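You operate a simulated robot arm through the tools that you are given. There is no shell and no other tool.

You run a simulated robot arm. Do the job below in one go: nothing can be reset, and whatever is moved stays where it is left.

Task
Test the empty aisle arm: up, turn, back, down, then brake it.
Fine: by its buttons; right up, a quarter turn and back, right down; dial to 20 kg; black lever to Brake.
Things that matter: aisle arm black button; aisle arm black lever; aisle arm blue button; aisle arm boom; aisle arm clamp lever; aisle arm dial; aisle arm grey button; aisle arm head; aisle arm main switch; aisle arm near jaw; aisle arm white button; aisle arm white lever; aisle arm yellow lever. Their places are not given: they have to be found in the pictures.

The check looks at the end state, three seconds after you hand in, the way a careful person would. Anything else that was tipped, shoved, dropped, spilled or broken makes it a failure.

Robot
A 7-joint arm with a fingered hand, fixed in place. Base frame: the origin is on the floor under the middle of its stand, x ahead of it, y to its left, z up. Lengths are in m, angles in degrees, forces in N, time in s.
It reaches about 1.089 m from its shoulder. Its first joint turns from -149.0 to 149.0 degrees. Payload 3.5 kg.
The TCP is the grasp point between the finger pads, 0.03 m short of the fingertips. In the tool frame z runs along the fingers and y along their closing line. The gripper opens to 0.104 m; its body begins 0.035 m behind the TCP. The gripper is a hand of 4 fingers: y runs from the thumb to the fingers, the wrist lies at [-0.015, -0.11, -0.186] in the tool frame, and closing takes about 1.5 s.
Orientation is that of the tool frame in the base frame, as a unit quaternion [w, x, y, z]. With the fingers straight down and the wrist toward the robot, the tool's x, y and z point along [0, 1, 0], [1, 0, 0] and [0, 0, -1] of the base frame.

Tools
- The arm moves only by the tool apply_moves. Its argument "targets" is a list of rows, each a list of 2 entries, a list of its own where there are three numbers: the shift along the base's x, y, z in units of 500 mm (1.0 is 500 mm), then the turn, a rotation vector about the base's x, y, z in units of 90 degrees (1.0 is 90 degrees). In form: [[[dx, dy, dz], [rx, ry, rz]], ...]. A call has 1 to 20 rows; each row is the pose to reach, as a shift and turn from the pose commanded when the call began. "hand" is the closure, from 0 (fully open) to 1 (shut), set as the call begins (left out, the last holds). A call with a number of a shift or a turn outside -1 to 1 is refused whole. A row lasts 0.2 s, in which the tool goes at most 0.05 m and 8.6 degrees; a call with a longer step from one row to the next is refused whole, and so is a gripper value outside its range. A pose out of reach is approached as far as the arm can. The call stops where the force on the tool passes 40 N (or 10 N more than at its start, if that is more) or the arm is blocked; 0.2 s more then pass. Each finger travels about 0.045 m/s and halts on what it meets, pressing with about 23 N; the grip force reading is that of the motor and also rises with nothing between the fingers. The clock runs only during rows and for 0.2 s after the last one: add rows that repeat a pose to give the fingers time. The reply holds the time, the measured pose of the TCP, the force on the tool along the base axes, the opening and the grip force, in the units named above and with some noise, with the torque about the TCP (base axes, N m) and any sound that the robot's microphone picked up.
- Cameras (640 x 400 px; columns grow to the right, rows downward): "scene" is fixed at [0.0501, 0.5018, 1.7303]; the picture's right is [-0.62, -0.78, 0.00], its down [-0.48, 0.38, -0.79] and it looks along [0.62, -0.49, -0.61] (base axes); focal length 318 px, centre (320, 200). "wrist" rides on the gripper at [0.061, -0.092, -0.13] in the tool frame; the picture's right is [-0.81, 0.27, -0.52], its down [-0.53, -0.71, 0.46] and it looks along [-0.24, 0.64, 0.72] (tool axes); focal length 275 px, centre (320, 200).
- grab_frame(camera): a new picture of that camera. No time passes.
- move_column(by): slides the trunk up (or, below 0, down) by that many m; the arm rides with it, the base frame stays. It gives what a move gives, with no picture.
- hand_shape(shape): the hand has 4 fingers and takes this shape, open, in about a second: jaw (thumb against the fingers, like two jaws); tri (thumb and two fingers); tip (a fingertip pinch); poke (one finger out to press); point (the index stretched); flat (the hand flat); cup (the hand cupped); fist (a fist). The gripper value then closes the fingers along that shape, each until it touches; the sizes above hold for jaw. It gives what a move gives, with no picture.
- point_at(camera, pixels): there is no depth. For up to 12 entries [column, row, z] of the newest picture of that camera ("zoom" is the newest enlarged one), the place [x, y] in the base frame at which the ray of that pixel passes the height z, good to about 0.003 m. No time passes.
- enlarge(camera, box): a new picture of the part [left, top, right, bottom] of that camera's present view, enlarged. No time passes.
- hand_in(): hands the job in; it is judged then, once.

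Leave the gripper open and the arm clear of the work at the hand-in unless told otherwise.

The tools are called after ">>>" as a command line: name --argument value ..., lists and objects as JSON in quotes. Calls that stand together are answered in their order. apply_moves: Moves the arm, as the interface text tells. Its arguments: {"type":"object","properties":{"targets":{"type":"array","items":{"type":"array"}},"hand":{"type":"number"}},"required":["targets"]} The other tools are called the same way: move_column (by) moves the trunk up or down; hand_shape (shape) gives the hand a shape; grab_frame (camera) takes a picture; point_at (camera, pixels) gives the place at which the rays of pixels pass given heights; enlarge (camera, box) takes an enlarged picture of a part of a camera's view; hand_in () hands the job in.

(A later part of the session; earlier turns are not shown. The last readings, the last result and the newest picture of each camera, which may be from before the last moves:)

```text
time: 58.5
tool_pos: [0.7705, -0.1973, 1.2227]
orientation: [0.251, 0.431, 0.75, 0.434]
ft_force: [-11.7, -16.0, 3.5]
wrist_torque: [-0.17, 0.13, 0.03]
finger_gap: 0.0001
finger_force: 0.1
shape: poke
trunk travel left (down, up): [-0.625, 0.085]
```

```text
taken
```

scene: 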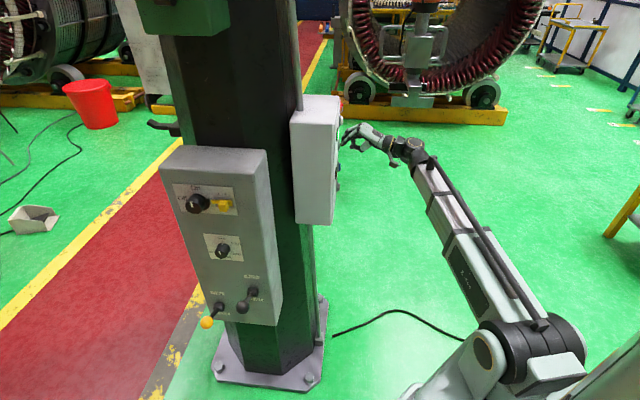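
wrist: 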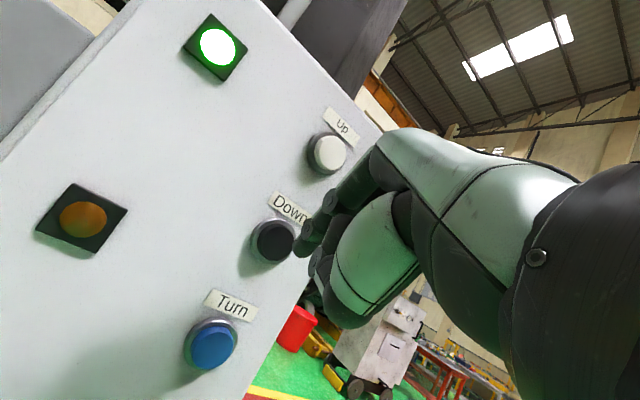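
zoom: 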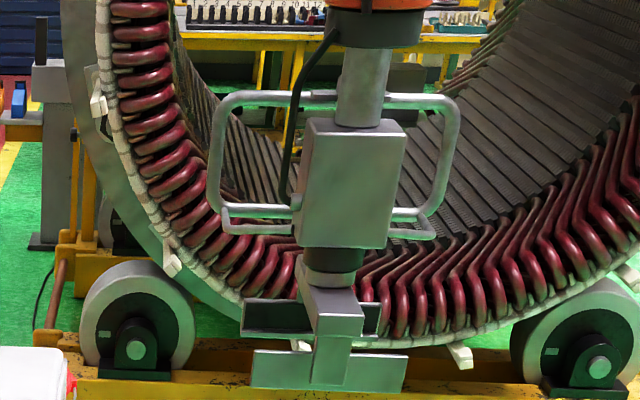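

The beam is ~1.7 m beyond the head and the floor under the head is clear; plate bottom now ≈0.87 m. I'll go on holding, checking every ~2 s.

>>> apply_moves --targets '[[[0, 0, 0], [0, 0, 0]], [[0, 0, 0], [0, 0, 0]], [[0, 0, 0], [0, 0, 0]], [[0, 0, 0], [0, 0, 0]], [[0, 0, 0], [0, 0, 0]], [[0, 0, 0], [0, 0, 0]], [[0, 0, 0], [0, 0, 0]], [[0, 0, 0], [0, 0, 0]], [[0, 0, 0], [0, 0, 0]], [[0, 0, 0], [0, 0, 0]]]'

>>> enlarge --camera "scene" --box '[320, 0, 500, 180]'

```text
time: 60.7
tool_pos: [0.7708, -0.1956, 1.222]
orientation: [0.251, 0.431, 0.75, 0.434]
ft_force: [-11.6, -16.6, 2.4]
wrist_torque: [-0.15, 0.12, 0.01]
finger_gap: 0.0
finger_force: 0.1
shape: poke
trunk travel left (down, up): [-0.625, 0.085]
```

```text
2.22 times, centred on (410, 90) of scene
```

zoom: 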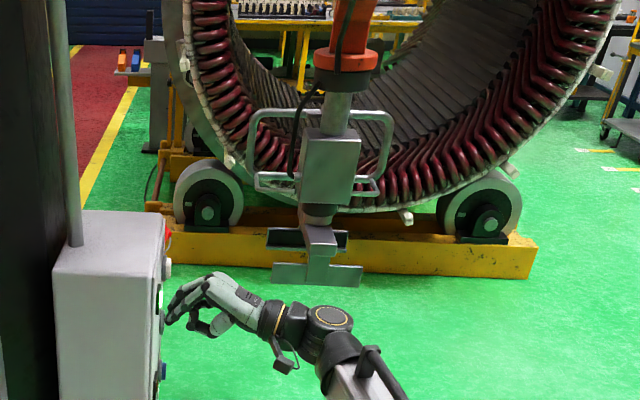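

Plate bottom ≈0.70 m now, still moving. Another ~2 s.

>>> apply_moves --targets '[[[0, 0, 0], [0, 0, 0]], [[0, 0, 0], [0, 0, 0]], [[0, 0, 0], [0, 0, 0]], [[0, 0, 0], [0, 0, 0]], [[0, 0, 0], [0, 0, 0]], [[0, 0, 0], [0, 0, 0]], [[0, 0, 0], [0, 0, 0]], [[0, 0, 0], [0, 0, 0]], [[0, 0, 0], [0, 0, 0]], [[0, 0, 0], [0, 0, 0]]]'

>>> enlarge --camera "scene" --box '[320, 0, 500, 180]'

```text
time: 62.9
tool_pos: [0.7723, -0.1956, 1.2221]
orientation: [0.251, 0.431, 0.75, 0.434]
ft_force: [-10.3, -17.0, 3.2]
wrist_torque: [-0.16, 0.14, 0.03]
finger_gap: 0.0
finger_force: 0.1
shape: poke
trunk travel left (down, up): [-0.625, 0.085]
```

```text
2.22 times, centred on (410, 90) of scene
```

zoom: 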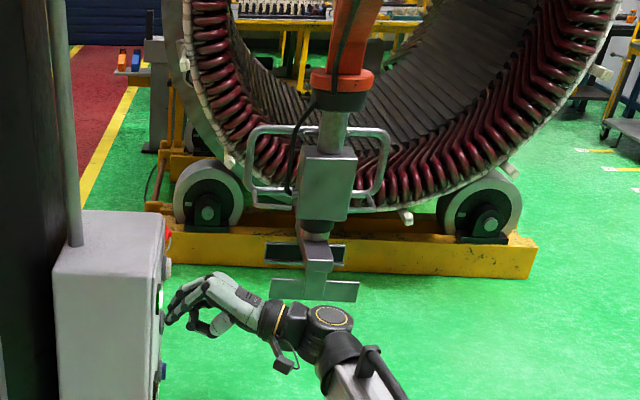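

It moved only a little this time (plate bottom zoom row ~297). One more 2 s hold to confirm the bottom stop.

>>> apply_moves --targets '[[[0, 0, 0], [0, 0, 0]], [[0, 0, 0], [0, 0, 0]], [[0, 0, 0], [0, 0, 0]], [[0, 0, 0], [0, 0, 0]], [[0, 0, 0], [0, 0, 0]], [[0, 0, 0], [0, 0, 0]], [[0, 0, 0], [0, 0, 0]], [[0, 0, 0], [0, 0, 0]], [[0, 0, 0], [0, 0, 0]], [[0, 0, 0], [0, 0, 0]]]'

>>> enlarge --camera "scene" --box '[320, 0, 500, 180]'

>>> grab_frame --camera "wrist"

```text
time: 65.1
tool_pos: [0.7702, -0.1949, 1.2229]
orientation: [0.251, 0.431, 0.75, 0.434]
ft_force: [-10.9, -16.2, 2.2]
wrist_torque: [-0.2, 0.11, -0.01]
finger_gap: 0.0
finger_force: 0.1
shape: poke
trunk travel left (down, up): [-0.625, 0.085]
```

```text
2.22 times, centred on (410, 90) of scene
```

zoom: 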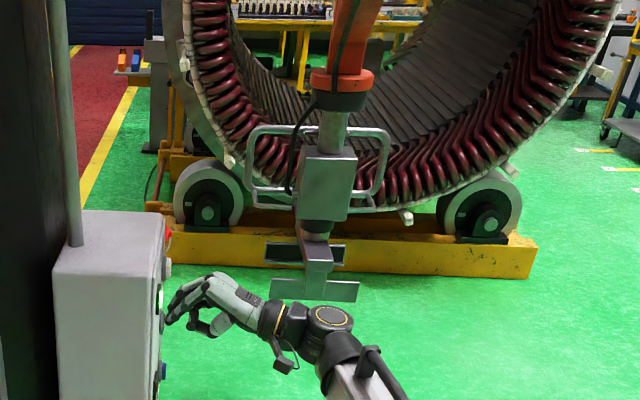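

```text
taken
```

wrist: 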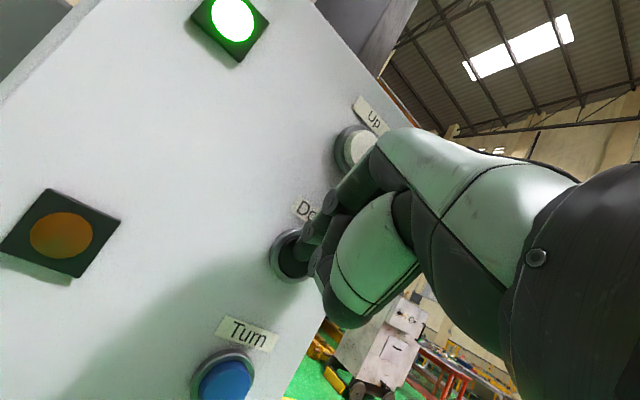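

The head is right down and steady. I'll release the button, back away from the box and swing the hand toward the front of the robot.

>>> apply_moves --targets '[[[-0.03, -0.03, 0], [0, 0, 0]], [[-0.066, -0.066, 0], [0, 0, 0]], [[-0.13, -0.14, 0], [0, 0, 0]], [[-0.2, -0.21, 0], [0, 0, 0]], [[-0.27, -0.26, 0], [0, 0, 0]], [[-0.34, -0.29, 0], [0, 0, 0]], [[-0.4, -0.24, 0.01], [0, 0, -0.0667]], [[-0.47, -0.17, 0.02], [0, 0, -0.1333]], [[-0.54, -0.09, 0.034], [0, 0, -0.2]], [[-0.59, 0, 0.05], [0, 0, -0.2667]], [[-0.64, 0.08, 0.054], [0, 0, -0.3333]]]'

>>> grab_frame --camera "scene"

>>> grab_frame --camera "wrist"

```text
refused: row 9 steps farther than a row can; nothing moved
```

```text
taken
```

scene: 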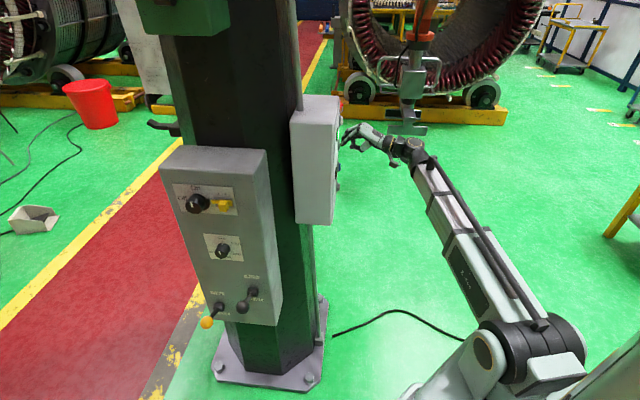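

```text
taken
```

wrist: 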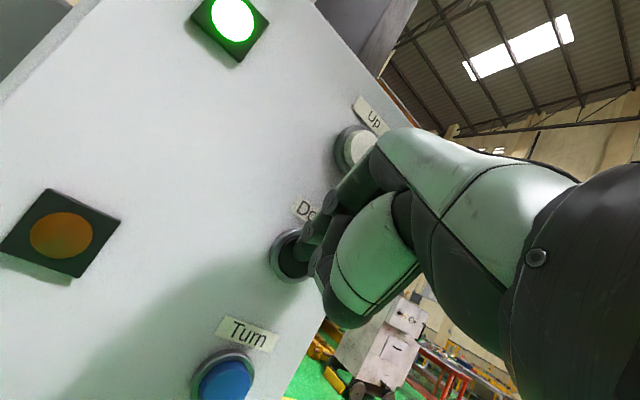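

One step was too long; I'll redo the path with shorter steps (13 rows).

>>> apply_moves --targets '[[[-0.03, -0.03, 0], [0, 0, 0]], [[-0.066, -0.066, 0], [0, 0, 0]], [[-0.12, -0.125, 0], [0, 0, 0]], [[-0.18, -0.185, 0], [0, 0, 0]], [[-0.25, -0.235, 0], [0, 0, 0]], [[-0.32, -0.26, 0], [0, 0, 0]], [[-0.38, -0.23, 0.01], [0, 0, -0.05]], [[-0.44, -0.18, 0.02], [0, 0, -0.1]], [[-0.49, -0.12, 0.03], [0, 0, -0.16]], [[-0.54, -0.05, 0.04], [0, 0, -0.22]], [[-0.59, 0.02, 0.05], [0, 0, -0.28]], [[-0.64, 0.09, 0.054], [0, 0, -0.3333]]]'

>>> grab_frame --camera "scene"

>>> grab_frame --camera "wrist"

```text
time: 67.7
tool_pos: [0.54, -0.2393, 1.304]
orientation: [0.355, 0.611, 0.613, 0.353]
ft_force: [0.7, 0.3, 0.0]
wrist_torque: [-0.01, -0.01, -0.01]
finger_gap: 0.0
finger_force: 0.0
shape: poke
out of reach, approached as far as the arm can: row 10, 11, 12
trunk travel left (down, up): [-0.625, 0.085]
```

```text
taken
```

scene: 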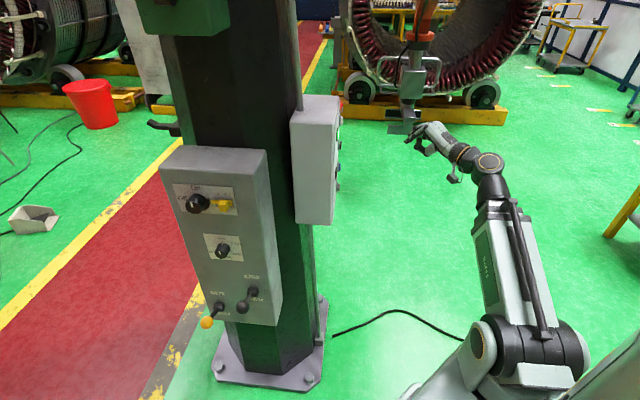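

```text
taken
```

wrist: 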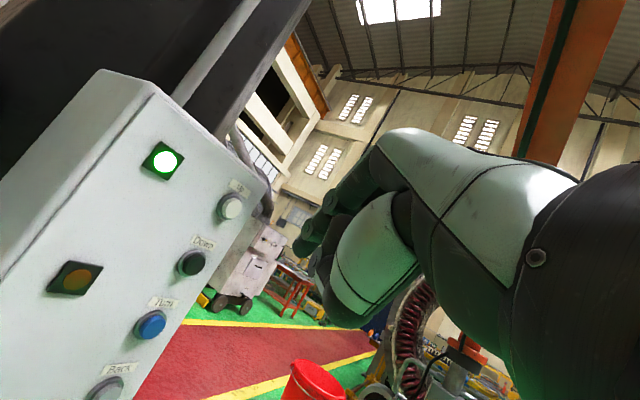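

The hand couldn't come that close to the body; it needs a lower shoulder anyway for the panel. I'll lower the trunk by 0.2 m (the space below the arm is free).

>>> move_column --by -0.2

>>> grab_frame --camera "scene"

```text
time: 69.9
tool_pos: [0.5403, -0.2398, 1.1027]
orientation: [0.355, 0.611, 0.614, 0.353]
ft_force: [-0.4, -0.1, 0.2]
wrist_torque: [-0.02, -0.03, -0.03]
finger_gap: 0.0
finger_force: 0.0
shape: poke
trunk travel left (down, up): [-0.425, 0.285]
```

```text
taken
```

scene: 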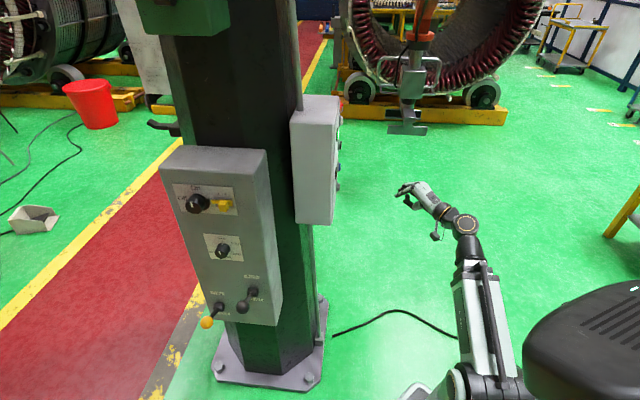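

I'll send a zero move to see what the commanded pose is now.

>>> apply_moves --targets '[[[0, 0, 0], [0, 0, 0]]]'

```text
time: 70.3
tool_pos: [0.5394, -0.2411, 1.1046]
orientation: [0.354, 0.61, 0.615, 0.354]
ft_force: [0.0, -0.8, -0.7]
wrist_torque: [0.04, -0.01, 0.01]
finger_gap: 0.0001
finger_force: 0.1
shape: poke
trunk travel left (down, up): [-0.425, 0.285]
```

The command is re-synced. I'll pitch the fingers down and raise the hand, so that it can pass between my body and the machine.

>>> apply_moves --targets '[[[-0.0133, 0.0133, 0.055], [0, 0.074, 0]], [[-0.0267, 0.0267, 0.111], [0, 0.148, 0]], [[-0.04, 0.04, 0.166], [0, 0.222, 0]], [[-0.0533, 0.0533, 0.221], [0, 0.296, 0]], [[-0.0667, 0.0667, 0.277], [0, 0.37, 0]], [[-0.08, 0.08, 0.332], [0, 0.444, 0]]]'

>>> grab_frame --camera "scene"

```text
time: 71.7
tool_pos: [0.5267, -0.2221, 1.2388]
orientation: [0.123, 0.695, 0.698, 0.124]
ft_force: [-0.3, -0.6, 0.3]
wrist_torque: [0.0, 0.01, 0.01]
finger_gap: 0.0
finger_force: 0.0
shape: poke
out of reach, approached as far as the arm can: row 5, 6
trunk travel left (down, up): [-0.425, 0.285]
```

```text
taken
```

scene: 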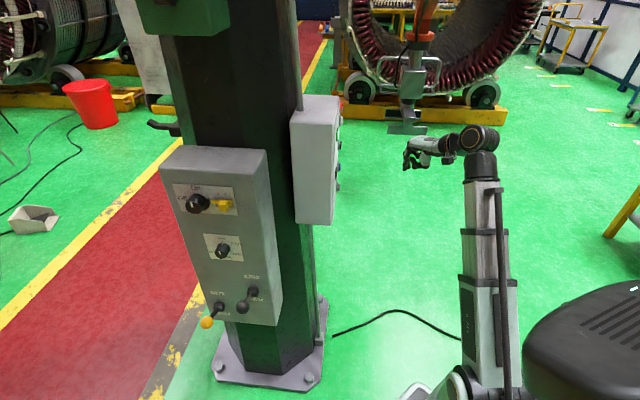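

The arm can't hold that high a pose with a low shoulder. I'll go lower (z≈1.0), where the path in front of the machine is within reach and clear (TCP radius ~0.59, boxes start at ~0.69).

>>> apply_moves --targets '[[[0.014, 0.004, -0.094], [0, 0, 0]], [[0.028, 0.01, -0.188], [0, 0, 0]], [[0.044, 0.018, -0.282], [0, 0, 0]], [[0.058, 0.026, -0.378], [0, 0, 0]], [[0.074, 0.034, -0.472], [0, 0, 0]], [[0.096, 0.124, -0.478], [0, 0, 0]], [[0.106, 0.204, -0.478], [0, 0, 0]]]'

>>> grab_frame --camera "scene"

>>> grab_frame --camera "wrist"

```text
time: 73.3
tool_pos: [0.5807, -0.1198, 0.9988]
orientation: [0.124, 0.694, 0.698, 0.125]
ft_force: [0.4, -0.8, -0.3]
wrist_torque: [0.0, 0.02, -0.06]
finger_gap: 0.0001
finger_force: 0.1
shape: poke
trunk travel left (down, up): [-0.425, 0.285]
```

```text
taken
```

scene: 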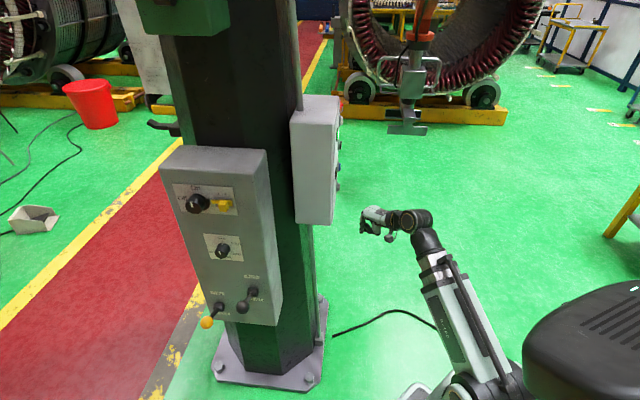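

```text
taken
```

wrist: 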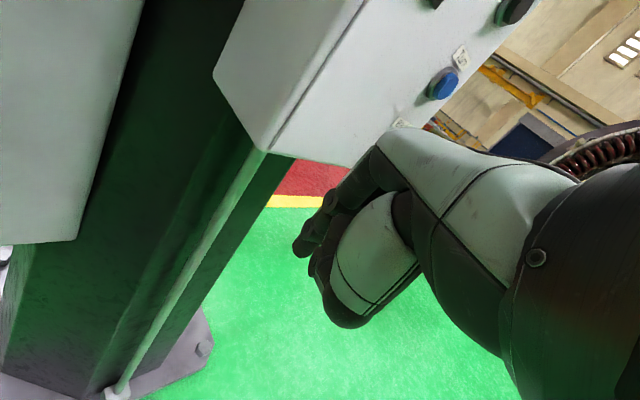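

Good, clear of the box. Continuing the sweep to the left side in front of the panel.

>>> apply_moves --targets '[[[0.015, 0.09, 0], [0, 0, 0]], [[0.018, 0.18, 0], [0, 0, 0]], [[0.016, 0.27, 0], [0, 0, 0]], [[0.01, 0.36, 0], [0, 0, 0]], [[0, 0.45, 0], [0, 0, 0]], [[-0.025, 0.535, 0], [0, 0, 0]], [[-0.055, 0.62, 0], [0, 0, 0]], [[-0.095, 0.7, 0], [0, 0, 0]], [[-0.145, 0.775, 0], [0, 0, 0]], [[-0.2, 0.845, 0], [0, 0, 0]]]'

>>> grab_frame --camera "scene"

>>> grab_frame --camera "wrist"

```text
time: 75.5
tool_pos: [0.4788, 0.3026, 1.0005]
orientation: [0.124, 0.695, 0.697, 0.124]
ft_force: [-0.1, -0.6, -0.3]
wrist_torque: [0.07, 0.0, 0.0]
finger_gap: 0.0
finger_force: 0.1
shape: poke
trunk travel left (down, up): [-0.425, 0.285]
```

```text
taken
```

scene: 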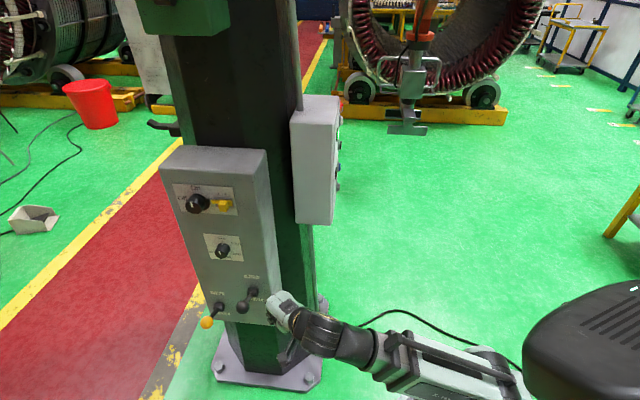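

```text
taken
```

wrist: 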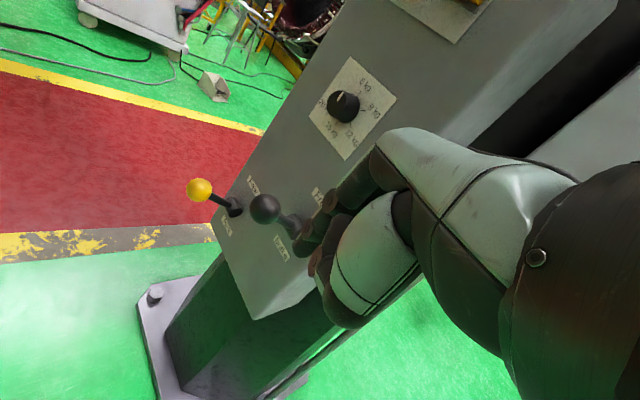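

Now the wrist camera sees the panel: dial (343,105), yellow ball (199,189), black ball (265,208). I'll enlarge the dial.

>>> enlarge --camera "wrist" --box '[295, 50, 405, 165]'

>>> enlarge --camera "wrist" --box '[170, 150, 350, 280]'

>>> point_at --camera "wrist" --pixels '[[343, 106, 1.0], [343, 106, 1.03], [265, 208, 0.84], [265, 208, 0.87], [199, 189, 0.72], [199, 189, 0.76], [300, 222, 0.8], [300, 222, 0.83]]'

```text
3.48 times, centred on (350, 108) of wrist
```

zoom: 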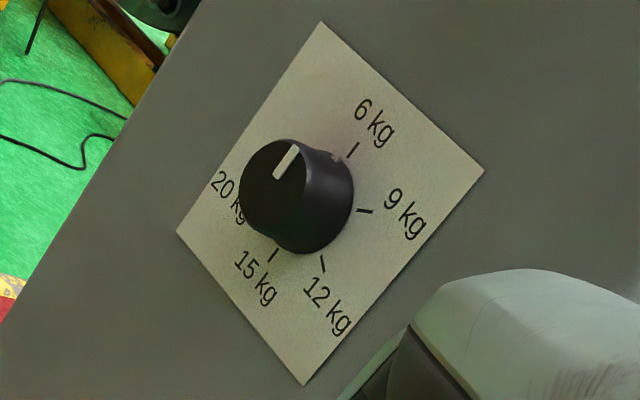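

```text
3.08 times, centred on (260, 215) of wrist
```

zoom: 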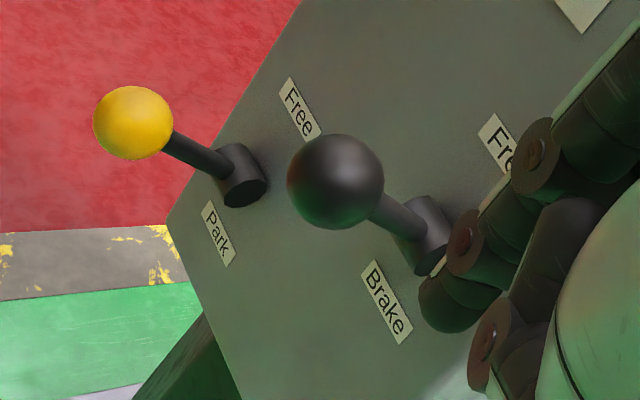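

```text
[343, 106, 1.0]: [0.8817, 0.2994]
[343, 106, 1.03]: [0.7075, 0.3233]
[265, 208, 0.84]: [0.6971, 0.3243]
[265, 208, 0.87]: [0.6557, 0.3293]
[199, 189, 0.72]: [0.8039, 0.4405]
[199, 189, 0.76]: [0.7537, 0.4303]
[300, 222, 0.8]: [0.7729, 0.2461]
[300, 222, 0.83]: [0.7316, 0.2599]
```

The dial marks run clockwise 6, 9, 12, 15, 20 at ~60° steps, so 20 is ~240° clockwise from 6 (through 9, 12, 15). I'll triangulate knob and black ball precisely with both cameras.

>>> point_at --camera "wrist" --pixels '[[337, 105.1, 1.0], [337, 105.1, 1.03], [348.6, 108, 1.0], [348.6, 108, 1.03], [264.8, 209, 0.84], [264.8, 209, 0.88]]'

>>> enlarge --camera "scene" --box '[195, 225, 275, 325]'

>>> point_at --camera "scene" --pixels '[[220.5, 254.8, 1.0], [220.5, 254.8, 1.03], [223.5, 247.5, 1.0], [223.5, 247.5, 1.03], [242.6, 307.1, 0.84], [242.6, 307.1, 0.88], [252.7, 292.1, 0.8], [252.7, 292.1, 0.84]]'

```text
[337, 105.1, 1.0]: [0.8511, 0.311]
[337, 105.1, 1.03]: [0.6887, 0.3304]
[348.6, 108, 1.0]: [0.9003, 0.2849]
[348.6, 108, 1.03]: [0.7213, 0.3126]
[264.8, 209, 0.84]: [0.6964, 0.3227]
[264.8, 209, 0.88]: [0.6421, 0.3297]
```

```text
4.00 times, centred on (235, 275) of scene
```

zoom: 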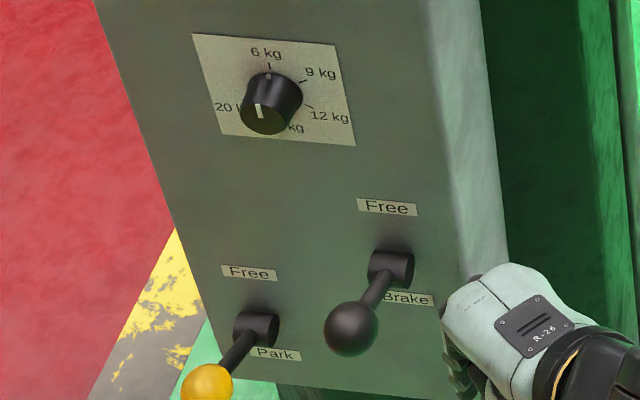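

```text
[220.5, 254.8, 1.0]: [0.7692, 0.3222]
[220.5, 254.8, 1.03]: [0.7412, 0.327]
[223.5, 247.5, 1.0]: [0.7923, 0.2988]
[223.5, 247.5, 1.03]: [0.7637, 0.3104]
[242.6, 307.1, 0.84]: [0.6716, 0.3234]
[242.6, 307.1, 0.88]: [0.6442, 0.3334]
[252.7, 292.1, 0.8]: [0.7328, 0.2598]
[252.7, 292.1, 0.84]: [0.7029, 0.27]
```

Knob: base ≈(0.7715,0.3055), face ≈(0.7525,0.3245), axis height ≈1.020; black ball ≈(0.646,0.331,0.877). I'll turn the hand to point straight at the panel, rolled 45°, staying ~25 cm off.

>>> apply_moves --targets '[[[0.0162, 0.0274, 0.004], [-0.0677, -0.0508, -0.0119]], [[0.0324, 0.0548, 0.008], [-0.1353, -0.1016, -0.0239]], [[0.0486, 0.0822, 0.012], [-0.203, -0.1524, -0.0358]], [[0.0648, 0.1096, 0.016], [-0.2706, -0.2032, -0.0477]], [[0.081, 0.137, 0.02], [-0.3383, -0.254, -0.0597]], [[0.0972, 0.1644, 0.024], [-0.406, -0.3047, -0.0716]], [[0.1134, 0.1918, 0.028], [-0.4736, -0.3555, -0.0835]], [[0.1296, 0.2192, 0.032], [-0.5413, -0.4063, -0.0954]], [[0.1458, 0.2466, 0.036], [-0.6089, -0.4571, -0.1074]], [[0.162, 0.274, 0.04], [-0.6766, -0.5079, -0.1193]]]'

>>> grab_frame --camera "scene"

>>> grab_frame --camera "wrist"

```text
time: 77.7
tool_pos: [0.5619, 0.4388, 1.0203]
orientation: [0.708, 0.498, 0.501, -0.001]
ft_force: [0.1, -1.2, -0.3]
wrist_torque: [-0.03, 0.01, 0.01]
finger_gap: 0.0
finger_force: 0.1
shape: poke
trunk travel left (down, up): [-0.425, 0.285]
```

```text
taken
```

scene: 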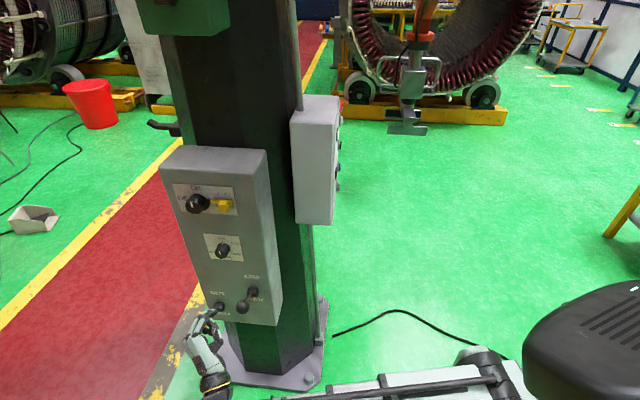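

```text
taken
```

wrist: 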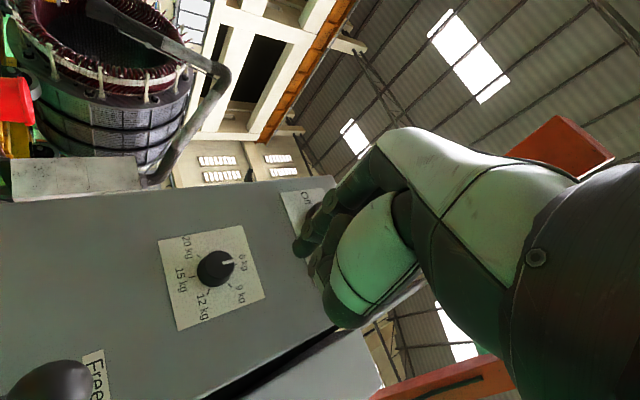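

Reached comfortably. The dial at (215,268) is well visible; I'll enlarge it.

>>> enlarge --camera "wrist" --box '[150, 215, 280, 335]'

>>> point_at --camera "wrist" --pixels '[[216, 268, 1.0], [216, 268, 1.02], [216, 268, 1.04]]'

```text
3.33 times, centred on (215, 275) of wrist
```

zoom: 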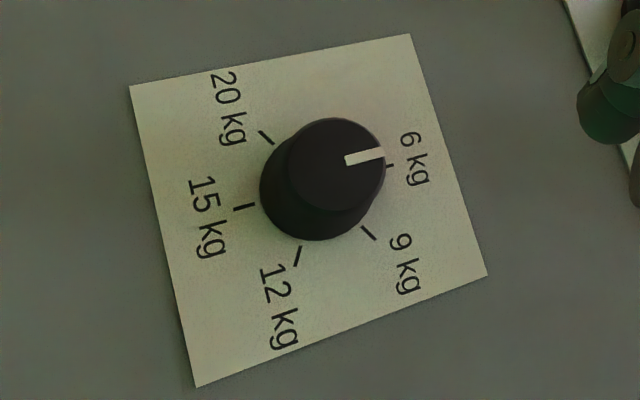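

```text
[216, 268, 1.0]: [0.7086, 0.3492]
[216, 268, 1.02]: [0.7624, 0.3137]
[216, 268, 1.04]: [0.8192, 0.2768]
```

Ticks confirm 60° spacing (6→20 is 240° clockwise). Now I'll open the hand into the jaw shape here in free space.

>>> hand_shape --shape "jaw"

>>> grab_frame --camera "wrist"

>>> enlarge --camera "scene" --box '[160, 280, 260, 400]'

```text
time: 78.6
tool_pos: [0.5606, 0.4385, 1.0203]
orientation: [0.707, 0.498, 0.502, -0.001]
ft_force: [0.0, 0.0, -0.8]
wrist_torque: [-0.01, -0.02, 0.02]
finger_gap: 0.1041
finger_force: 0.1
shape: jaw
trunk travel left (down, up): [-0.425, 0.285]
```

```text
taken
```

wrist: 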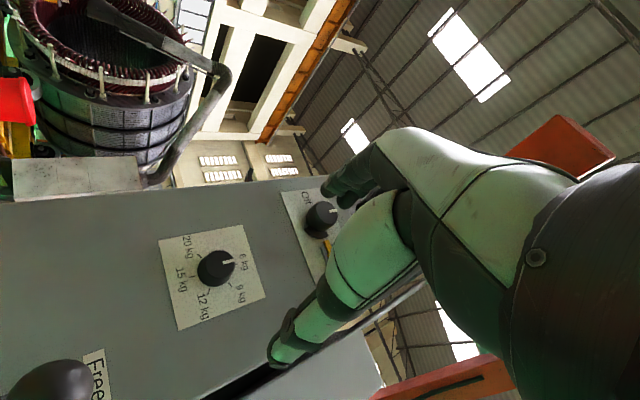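

```text
3.33 times, centred on (210, 340) of scene
```

zoom: 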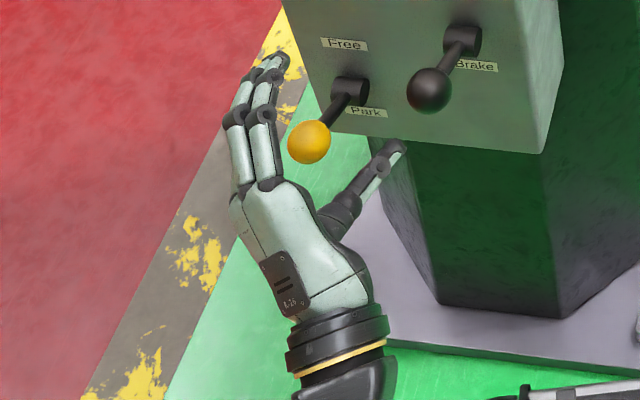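

Hand open. I'll roll to −85°, line up on the knob axis 12 cm off the panel, and close the jaws partly.

>>> apply_moves --targets '[[[0.042, -0.016, 0], [-0.0524, 0.0524, 0]], [[0.084, -0.032, 0], [-0.1048, 0.1048, 0]], [[0.126, -0.048, 0], [-0.1572, 0.1572, 0]], [[0.168, -0.064, 0], [-0.2096, 0.2096, 0]], [[0.21, -0.08, 0], [-0.262, 0.262, 0]], [[0.252, -0.0964, 0], [-0.3143, 0.3143, 0]], [[0.252, -0.0964, 0], [-0.3143, 0.3143, 0]]]' --hand 0.35

>>> grab_frame --camera "scene"

>>> grab_frame --camera "wrist"

```text
time: 80.2
tool_pos: [0.6862, 0.3909, 1.0205]
orientation: [0.663, 0.298, 0.642, -0.243]
ft_force: [0.4, 0.6, 0.5]
wrist_torque: [0.02, 0.03, 0.0]
finger_gap: 0.0682
finger_force: 0.1
shape: jaw
trunk travel left (down, up): [-0.425, 0.285]
```

```text
taken
```

scene: 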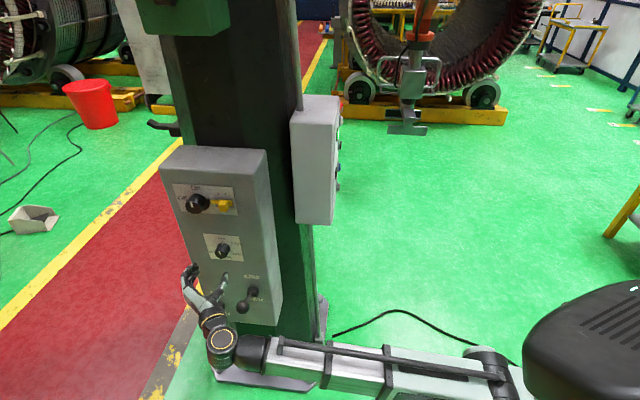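

```text
taken
```

wrist: 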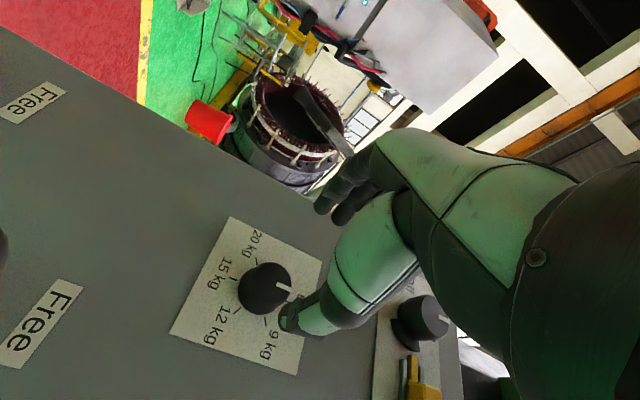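

Well lined up: fingers left, thumb right of the knob. I'll roll back another 20° (to −105°, giving more room to turn clockwise) and approach to 6 cm.

>>> apply_moves --targets '[[[0, 0, 0], [-0.0524, 0.0524, 0]], [[0, 0, 0], [-0.1048, 0.1048, 0]], [[0, 0, 0], [-0.1571, 0.1571, 0]], [[0.028, -0.028, 0], [-0.1571, 0.1571, 0]], [[0.056, -0.056, 0], [-0.1571, 0.1571, 0]], [[0.0849, -0.0849, 0], [-0.1571, 0.1571, 0]]]'

>>> grab_frame --camera "scene"

>>> grab_frame --camera "wrist"

```text
time: 81.6
tool_pos: [0.73, 0.3494, 1.0199]
orientation: [0.611, 0.181, 0.685, -0.354]
ft_force: [-0.5, -0.2, -0.5]
wrist_torque: [0.01, 0.03, -0.01]
finger_gap: 0.0679
finger_force: 0.1
shape: jaw
trunk travel left (down, up): [-0.425, 0.285]
```

```text
taken
```

scene: 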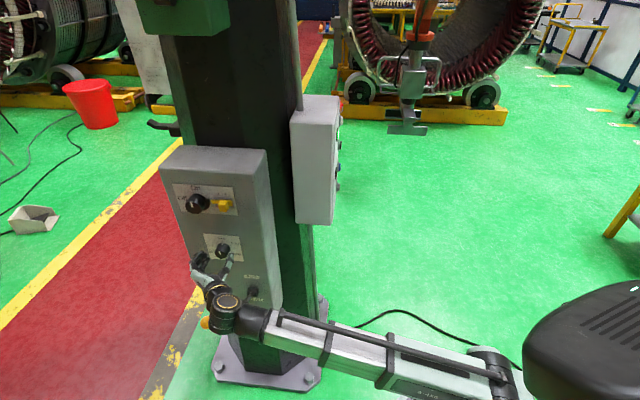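

```text
taken
```

wrist: 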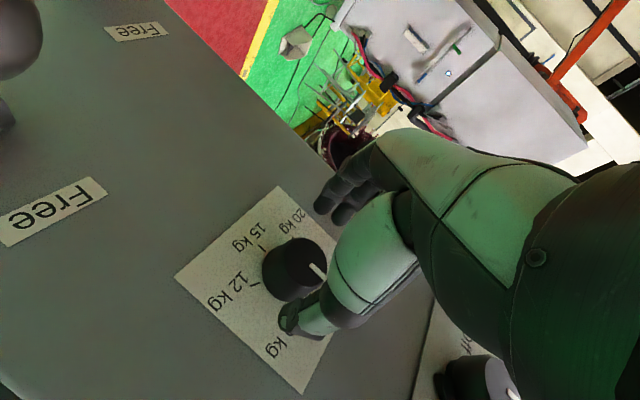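

Good: on the knob's axis 6 cm off. I'll go in to about 3.6 cm (fingertips just short of the panel), slowly.

>>> apply_moves --targets '[[[0.012, -0.014, 0], [0, 0, 0]], [[0.024, -0.028, 0], [0, 0, 0]], [[0.0322, -0.037, 0], [0, 0, 0]], [[0.0322, -0.037, 0], [0, 0, 0]]]'

>>> grab_frame --camera "wrist"

>>> enlarge --camera "scene" --box '[170, 220, 270, 330]'

```text
time: 82.6
tool_pos: [0.7455, 0.332, 1.0189]
orientation: [0.611, 0.181, 0.684, -0.355]
ft_force: [-1.2, 0.5, 0.0]
wrist_torque: [0.01, 0.02, 0.01]
finger_gap: 0.068
finger_force: 0.1
shape: jaw
trunk travel left (down, up): [-0.425, 0.285]
```

```text
taken
```

wrist: 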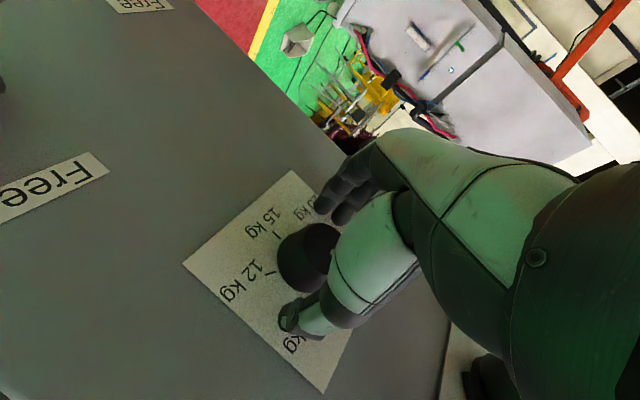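

```text
3.64 times, centred on (220, 275) of scene
```

zoom: 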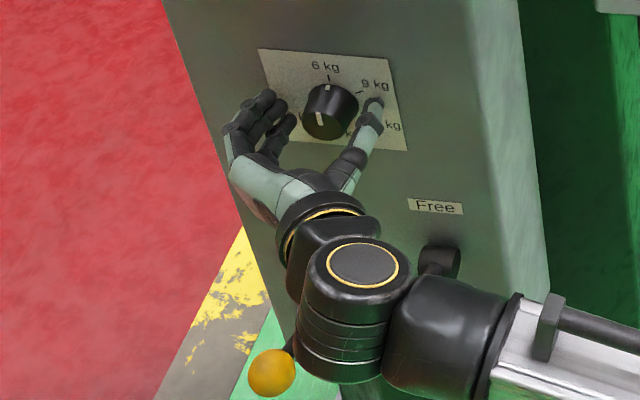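

Fingers are left and the thumb right of the knob. I'll close the hand on it.

>>> apply_moves --targets '[[[0, 0, 0], [0, 0, 0]], [[0, 0, 0], [0, 0, 0]], [[0, 0, 0], [0, 0, 0]], [[0, 0, 0], [0, 0, 0]], [[0, 0, 0], [0, 0, 0]], [[0, 0, 0], [0, 0, 0]], [[0, 0, 0], [0, 0, 0]], [[0, 0, 0], [0, 0, 0]]]' --hand 1

>>> grab_frame --camera "wrist"

>>> enlarge --camera "scene" --box '[190, 225, 250, 285]'

```text
time: 84.4
tool_pos: [0.7462, 0.3298, 1.0195]
orientation: [0.611, 0.181, 0.684, -0.354]
ft_force: [-2.7, -3.4, -0.2]
wrist_torque: [-0.01, -0.02, -0.04]
finger_gap: 0.0323
finger_force: 23.3
shape: jaw
trunk travel left (down, up): [-0.425, 0.285]
```

```text
taken
```

wrist: 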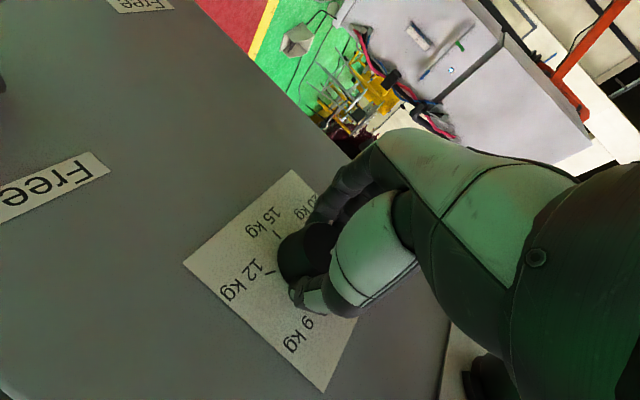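

```text
6.67 times, centred on (220, 255) of scene
```

zoom: 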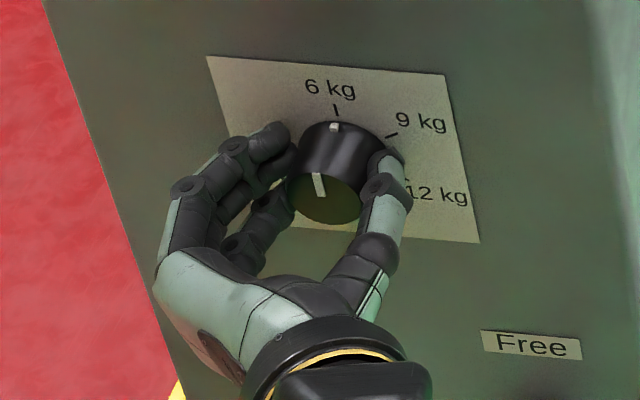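

A firm grip (gap 32 mm, 23 N). I'll turn clockwise about the panel normal by 80° in 10 steps.

>>> apply_moves --targets '[[[0, 0, 0], [0.0629, -0.0629, 0]], [[0, 0, 0], [0.1257, -0.1257, 0]], [[0, 0, 0], [0.1886, -0.1886, 0]], [[0, 0, 0], [0.2514, -0.2514, 0]], [[0, 0, 0], [0.3143, -0.3143, 0]], [[0, 0, 0], [0.3771, -0.3771, 0]], [[0, 0, 0], [0.44, -0.44, 0]], [[0, 0, 0], [0.5029, -0.5029, 0]], [[0, 0, 0], [0.5657, -0.5657, 0]], [[0, 0, 0], [0.6286, -0.6286, 0]]]'

>>> enlarge --camera "scene" --box '[190, 225, 250, 285]'

>>> grab_frame --camera "wrist"

>>> grab_frame --camera "scene"

```text
time: 86.6
tool_pos: [0.7461, 0.3292, 1.0192]
orientation: [0.697, 0.577, 0.407, 0.123]
ft_force: [1.6, -1.5, 2.2]
wrist_torque: [-0.05, -0.11, 0.01]
finger_gap: 0.0318
finger_force: 22.7
shape: jaw
trunk travel left (down, up): [-0.425, 0.285]
```

```text
6.67 times, centred on (220, 255) of scene
```

zoom: 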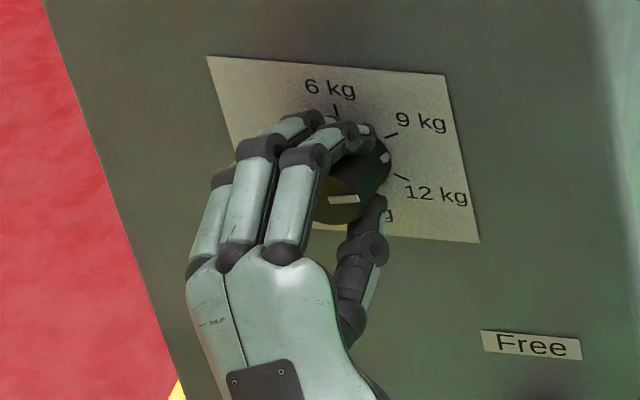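

```text
taken
```

wrist: 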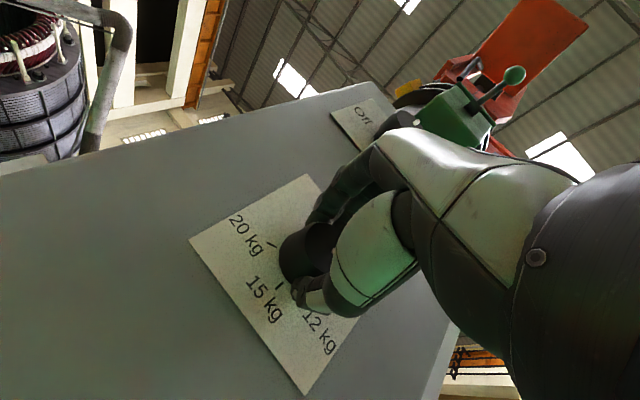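

```text
taken
```

scene: 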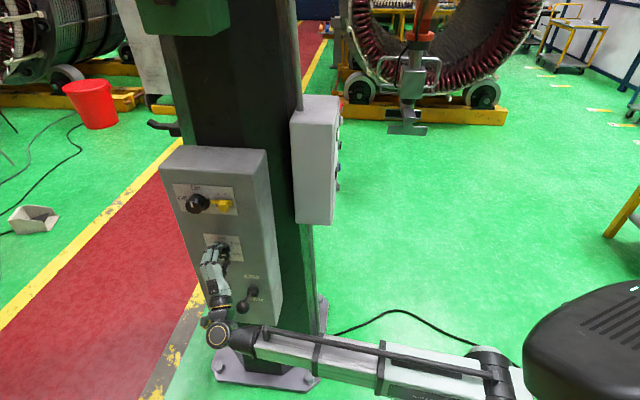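

The dial turned 80° clockwise (white mark now points right, between 9 and 12). I'll open the hand, roll back 80°, and regrip.

>>> apply_moves --targets '[[[0, 0, 0], [0, 0, 0]], [[0, 0, 0], [0, 0, 0]], [[0, 0, 0], [0, 0, 0]], [[0, 0, 0], [0, 0, 0]], [[0, 0, 0], [0, 0, 0]]]' --hand 0.3

>>> enlarge --camera "scene" --box '[190, 225, 250, 285]'

```text
time: 87.8
tool_pos: [0.7459, 0.3301, 1.0197]
orientation: [0.697, 0.577, 0.407, 0.121]
ft_force: [0.5, 0.8, 0.1]
wrist_torque: [0.04, 0.01, 0.0]
finger_gap: 0.0723
finger_force: 0.0
shape: jaw
trunk travel left (down, up): [-0.425, 0.285]
```

```text
6.67 times, centred on (220, 255) of scene
```

zoom: 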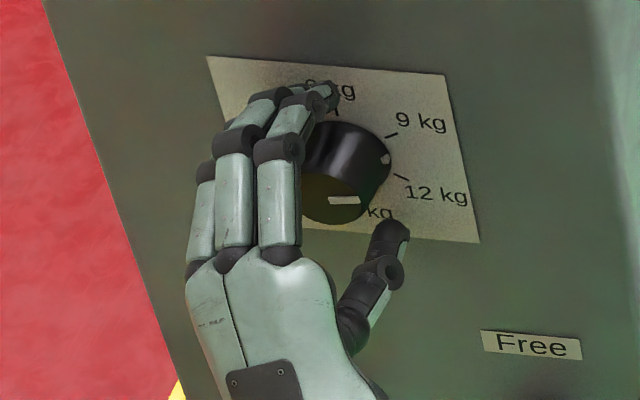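

The dial stays put. Rolling back 80°.

>>> apply_moves --targets '[[[0, 0, 0], [-0.0629, 0.0629, 0]], [[0, 0, 0], [-0.1257, 0.1257, 0]], [[0, 0, 0], [-0.1886, 0.1886, 0]], [[0, 0, 0], [-0.2514, 0.2514, 0]], [[0, 0, 0], [-0.3143, 0.3143, 0]], [[0, 0, 0], [-0.3771, 0.3771, 0]], [[0, 0, 0], [-0.44, 0.44, 0]], [[0, 0, 0], [-0.5029, 0.5029, 0]], [[0, 0, 0], [-0.5657, 0.5657, 0]], [[0, 0, 0], [-0.6286, 0.6286, 0]], [[0, 0, 0], [-0.6286, 0.6286, 0]]]'

>>> enlarge --camera "scene" --box '[190, 225, 250, 285]'

```text
time: 90.2
tool_pos: [0.7457, 0.3305, 1.0201]
orientation: [0.611, 0.179, 0.685, -0.355]
ft_force: [-0.5, -0.5, 0.1]
wrist_torque: [0.0, 0.02, 0.02]
finger_gap: 0.0725
finger_force: 0.0
shape: jaw
trunk travel left (down, up): [-0.425, 0.285]
```

```text
6.67 times, centred on (220, 255) of scene
```

zoom: 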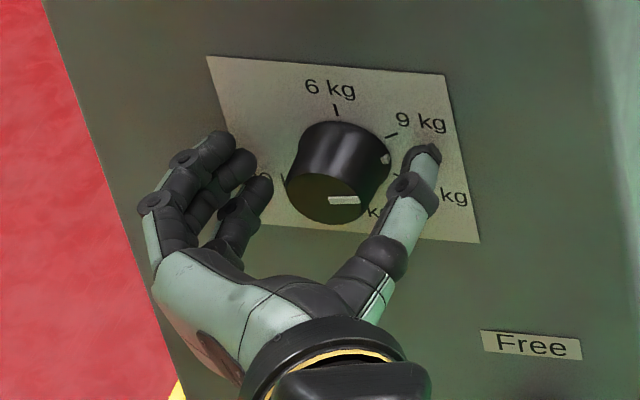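

Knob mark unchanged, hand back at −105°. Grip again, then turn another 80°.

>>> apply_moves --targets '[[[0, 0, 0], [0, 0, 0]], [[0, 0, 0], [0, 0, 0]], [[0, 0, 0], [0, 0, 0]], [[0, 0, 0], [0, 0, 0]], [[0, 0, 0], [0, 0, 0]], [[0, 0, 0], [0, 0, 0]], [[0, 0, 0], [0, 0, 0]], [[0, 0, 0], [0, 0, 0]], [[0, 0, 0], [0, 0, 0]], [[0, 0, 0], [0.0629, -0.0629, 0]], [[0, 0, 0], [0.1257, -0.1257, 0]], [[0, 0, 0], [0.1886, -0.1886, 0]], [[0, 0, 0], [0.2514, -0.2514, 0]], [[0, 0, 0], [0.3143, -0.3143, 0]], [[0, 0, 0], [0.3771, -0.3771, 0]], [[0, 0, 0], [0.44, -0.44, 0]], [[0, 0, 0], [0.5029, -0.5029, 0]], [[0, 0, 0], [0.5657, -0.5657, 0]], [[0, 0, 0], [0.6286, -0.6286, 0]]]' --hand 1

>>> enlarge --camera "scene" --box '[190, 225, 250, 285]'

>>> grab_frame --camera "wrist"

```text
time: 94.2
tool_pos: [0.7458, 0.3303, 1.0189]
orientation: [0.697, 0.578, 0.405, 0.123]
ft_force: [0.6, -0.5, 1.8]
wrist_torque: [-0.1, -0.02, 0.07]
finger_gap: 0.032
finger_force: 23.3
shape: jaw
trunk travel left (down, up): [-0.425, 0.285]
```

```text
6.67 times, centred on (220, 255) of scene
```

zoom: 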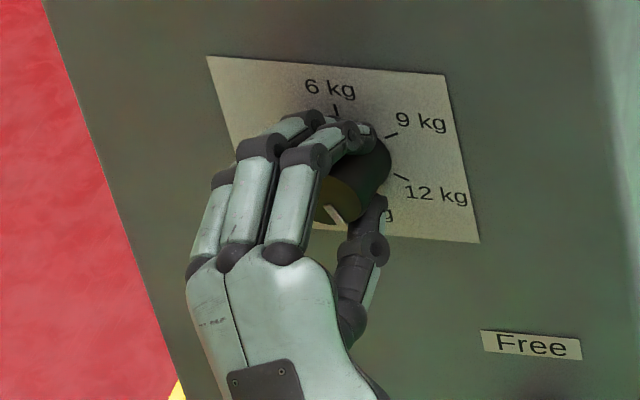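

```text
taken
```

wrist: 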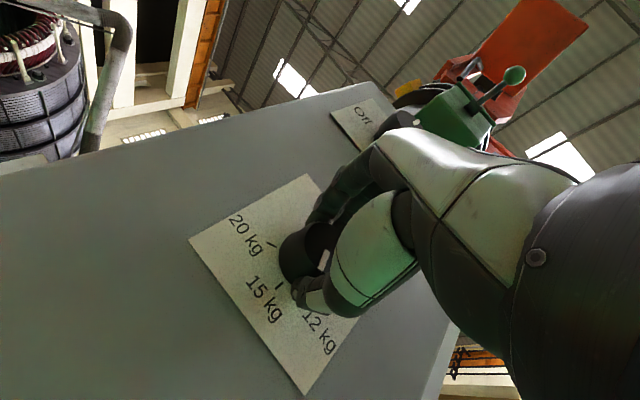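

About 160° now. Open and roll back 80° for the last segment.

>>> apply_moves --targets '[[[0, 0, 0], [0, 0, 0]], [[0, 0, 0], [0, 0, 0]], [[0, 0, 0], [0, 0, 0]], [[0, 0, 0], [0, 0, 0]], [[0, 0, 0], [0, 0, 0]], [[0, 0, 0], [-0.0629, 0.0629, 0]], [[0, 0, 0], [-0.1257, 0.1257, 0]], [[0, 0, 0], [-0.1886, 0.1886, 0]], [[0, 0, 0], [-0.2514, 0.2514, 0]], [[0, 0, 0], [-0.3143, 0.3143, 0]], [[0, 0, 0], [-0.3771, 0.3771, 0]], [[0, 0, 0], [-0.44, 0.44, 0]], [[0, 0, 0], [-0.5029, 0.5029, 0]], [[0, 0, 0], [-0.5657, 0.5657, 0]], [[0, 0, 0], [-0.6286, 0.6286, 0]], [[0, 0, 0], [-0.6286, 0.6286, 0]]]' --hand 0.3

>>> enlarge --camera "scene" --box '[190, 225, 250, 285]'

>>> grab_frame --camera "wrist"

```text
time: 97.6
tool_pos: [0.7452, 0.3314, 1.0191]
orientation: [0.61, 0.18, 0.685, -0.355]
ft_force: [-0.6, -0.5, 1.1]
wrist_torque: [-0.02, -0.01, 0.03]
finger_gap: 0.0724
finger_force: 0.0
shape: jaw
trunk travel left (down, up): [-0.425, 0.285]
```

```text
6.67 times, centred on (220, 255) of scene
```

zoom: 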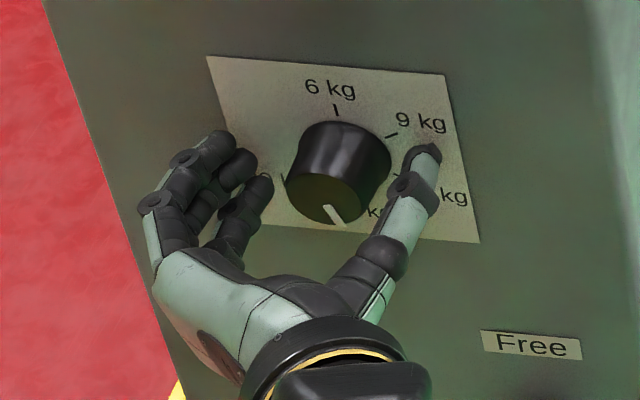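

```text
taken
```

wrist: 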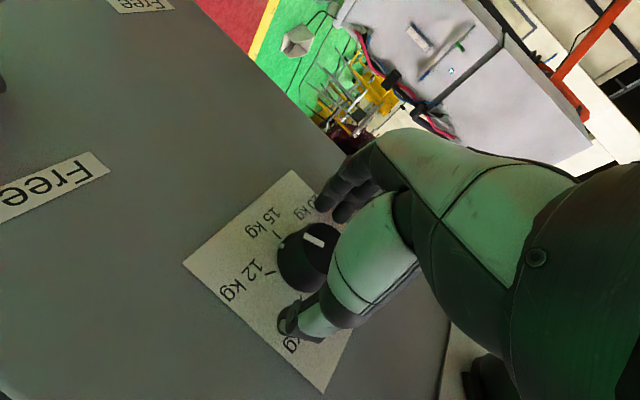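

The mark is at ~160°. Grip again and turn the last 80°.

>>> apply_moves --targets '[[[0, 0, 0], [0, 0, 0]], [[0, 0, 0], [0, 0, 0]], [[0, 0, 0], [0, 0, 0]], [[0, 0, 0], [0, 0, 0]], [[0, 0, 0], [0, 0, 0]], [[0, 0, 0], [0, 0, 0]], [[0, 0, 0], [0, 0, 0]], [[0, 0, 0], [0, 0, 0]], [[0, 0, 0], [0, 0, 0]], [[0, 0, 0], [0.0629, -0.0629, 0]], [[0, 0, 0], [0.1257, -0.1257, 0]], [[0, 0, 0], [0.1886, -0.1886, 0]], [[0, 0, 0], [0.2514, -0.2514, 0]], [[0, 0, 0], [0.3143, -0.3143, 0]], [[0, 0, 0], [0.3771, -0.3771, 0]], [[0, 0, 0], [0.44, -0.44, 0]], [[0, 0, 0], [0.5029, -0.5029, 0]], [[0, 0, 0], [0.5657, -0.5657, 0]], [[0, 0, 0], [0.6286, -0.6286, 0]]]' --hand 1

>>> enlarge --camera "scene" --box '[190, 225, 250, 285]'

>>> grab_frame --camera "wrist"

>>> enlarge --camera "wrist" --box '[230, 180, 350, 330]'

```text
time: 101.6
tool_pos: [0.7455, 0.3311, 1.0195]
orientation: [0.697, 0.578, 0.406, 0.124]
ft_force: [0.6, -1.4, 2.4]
wrist_torque: [-0.04, -0.03, 0.01]
finger_gap: 0.0323
finger_force: 23.1
shape: jaw
trunk travel left (down, up): [-0.425, 0.285]
```

```text
6.67 times, centred on (220, 255) of scene
```

zoom: 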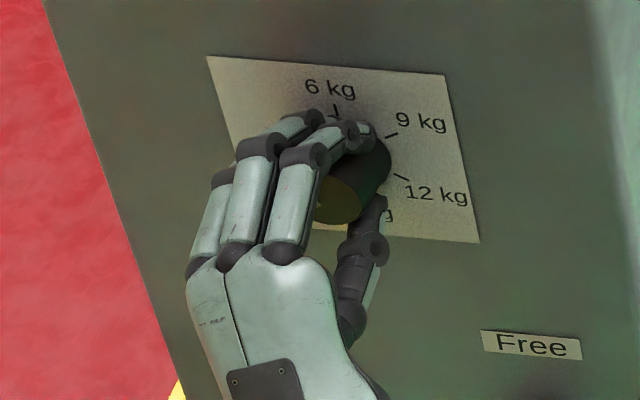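

```text
taken
```

wrist: 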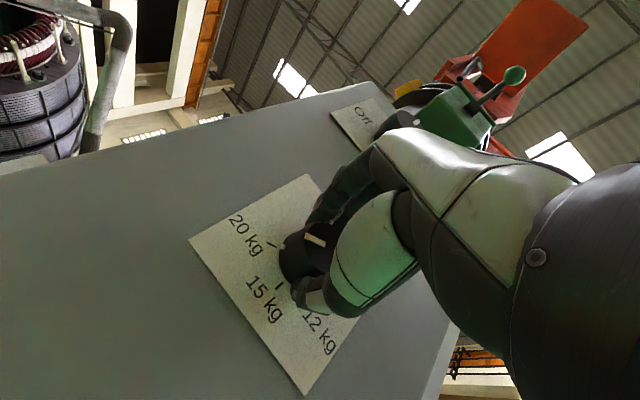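

```text
2.67 times, centred on (290, 255) of wrist
```

zoom: 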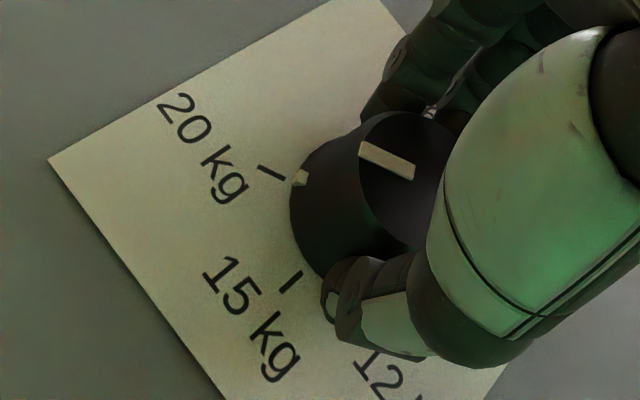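

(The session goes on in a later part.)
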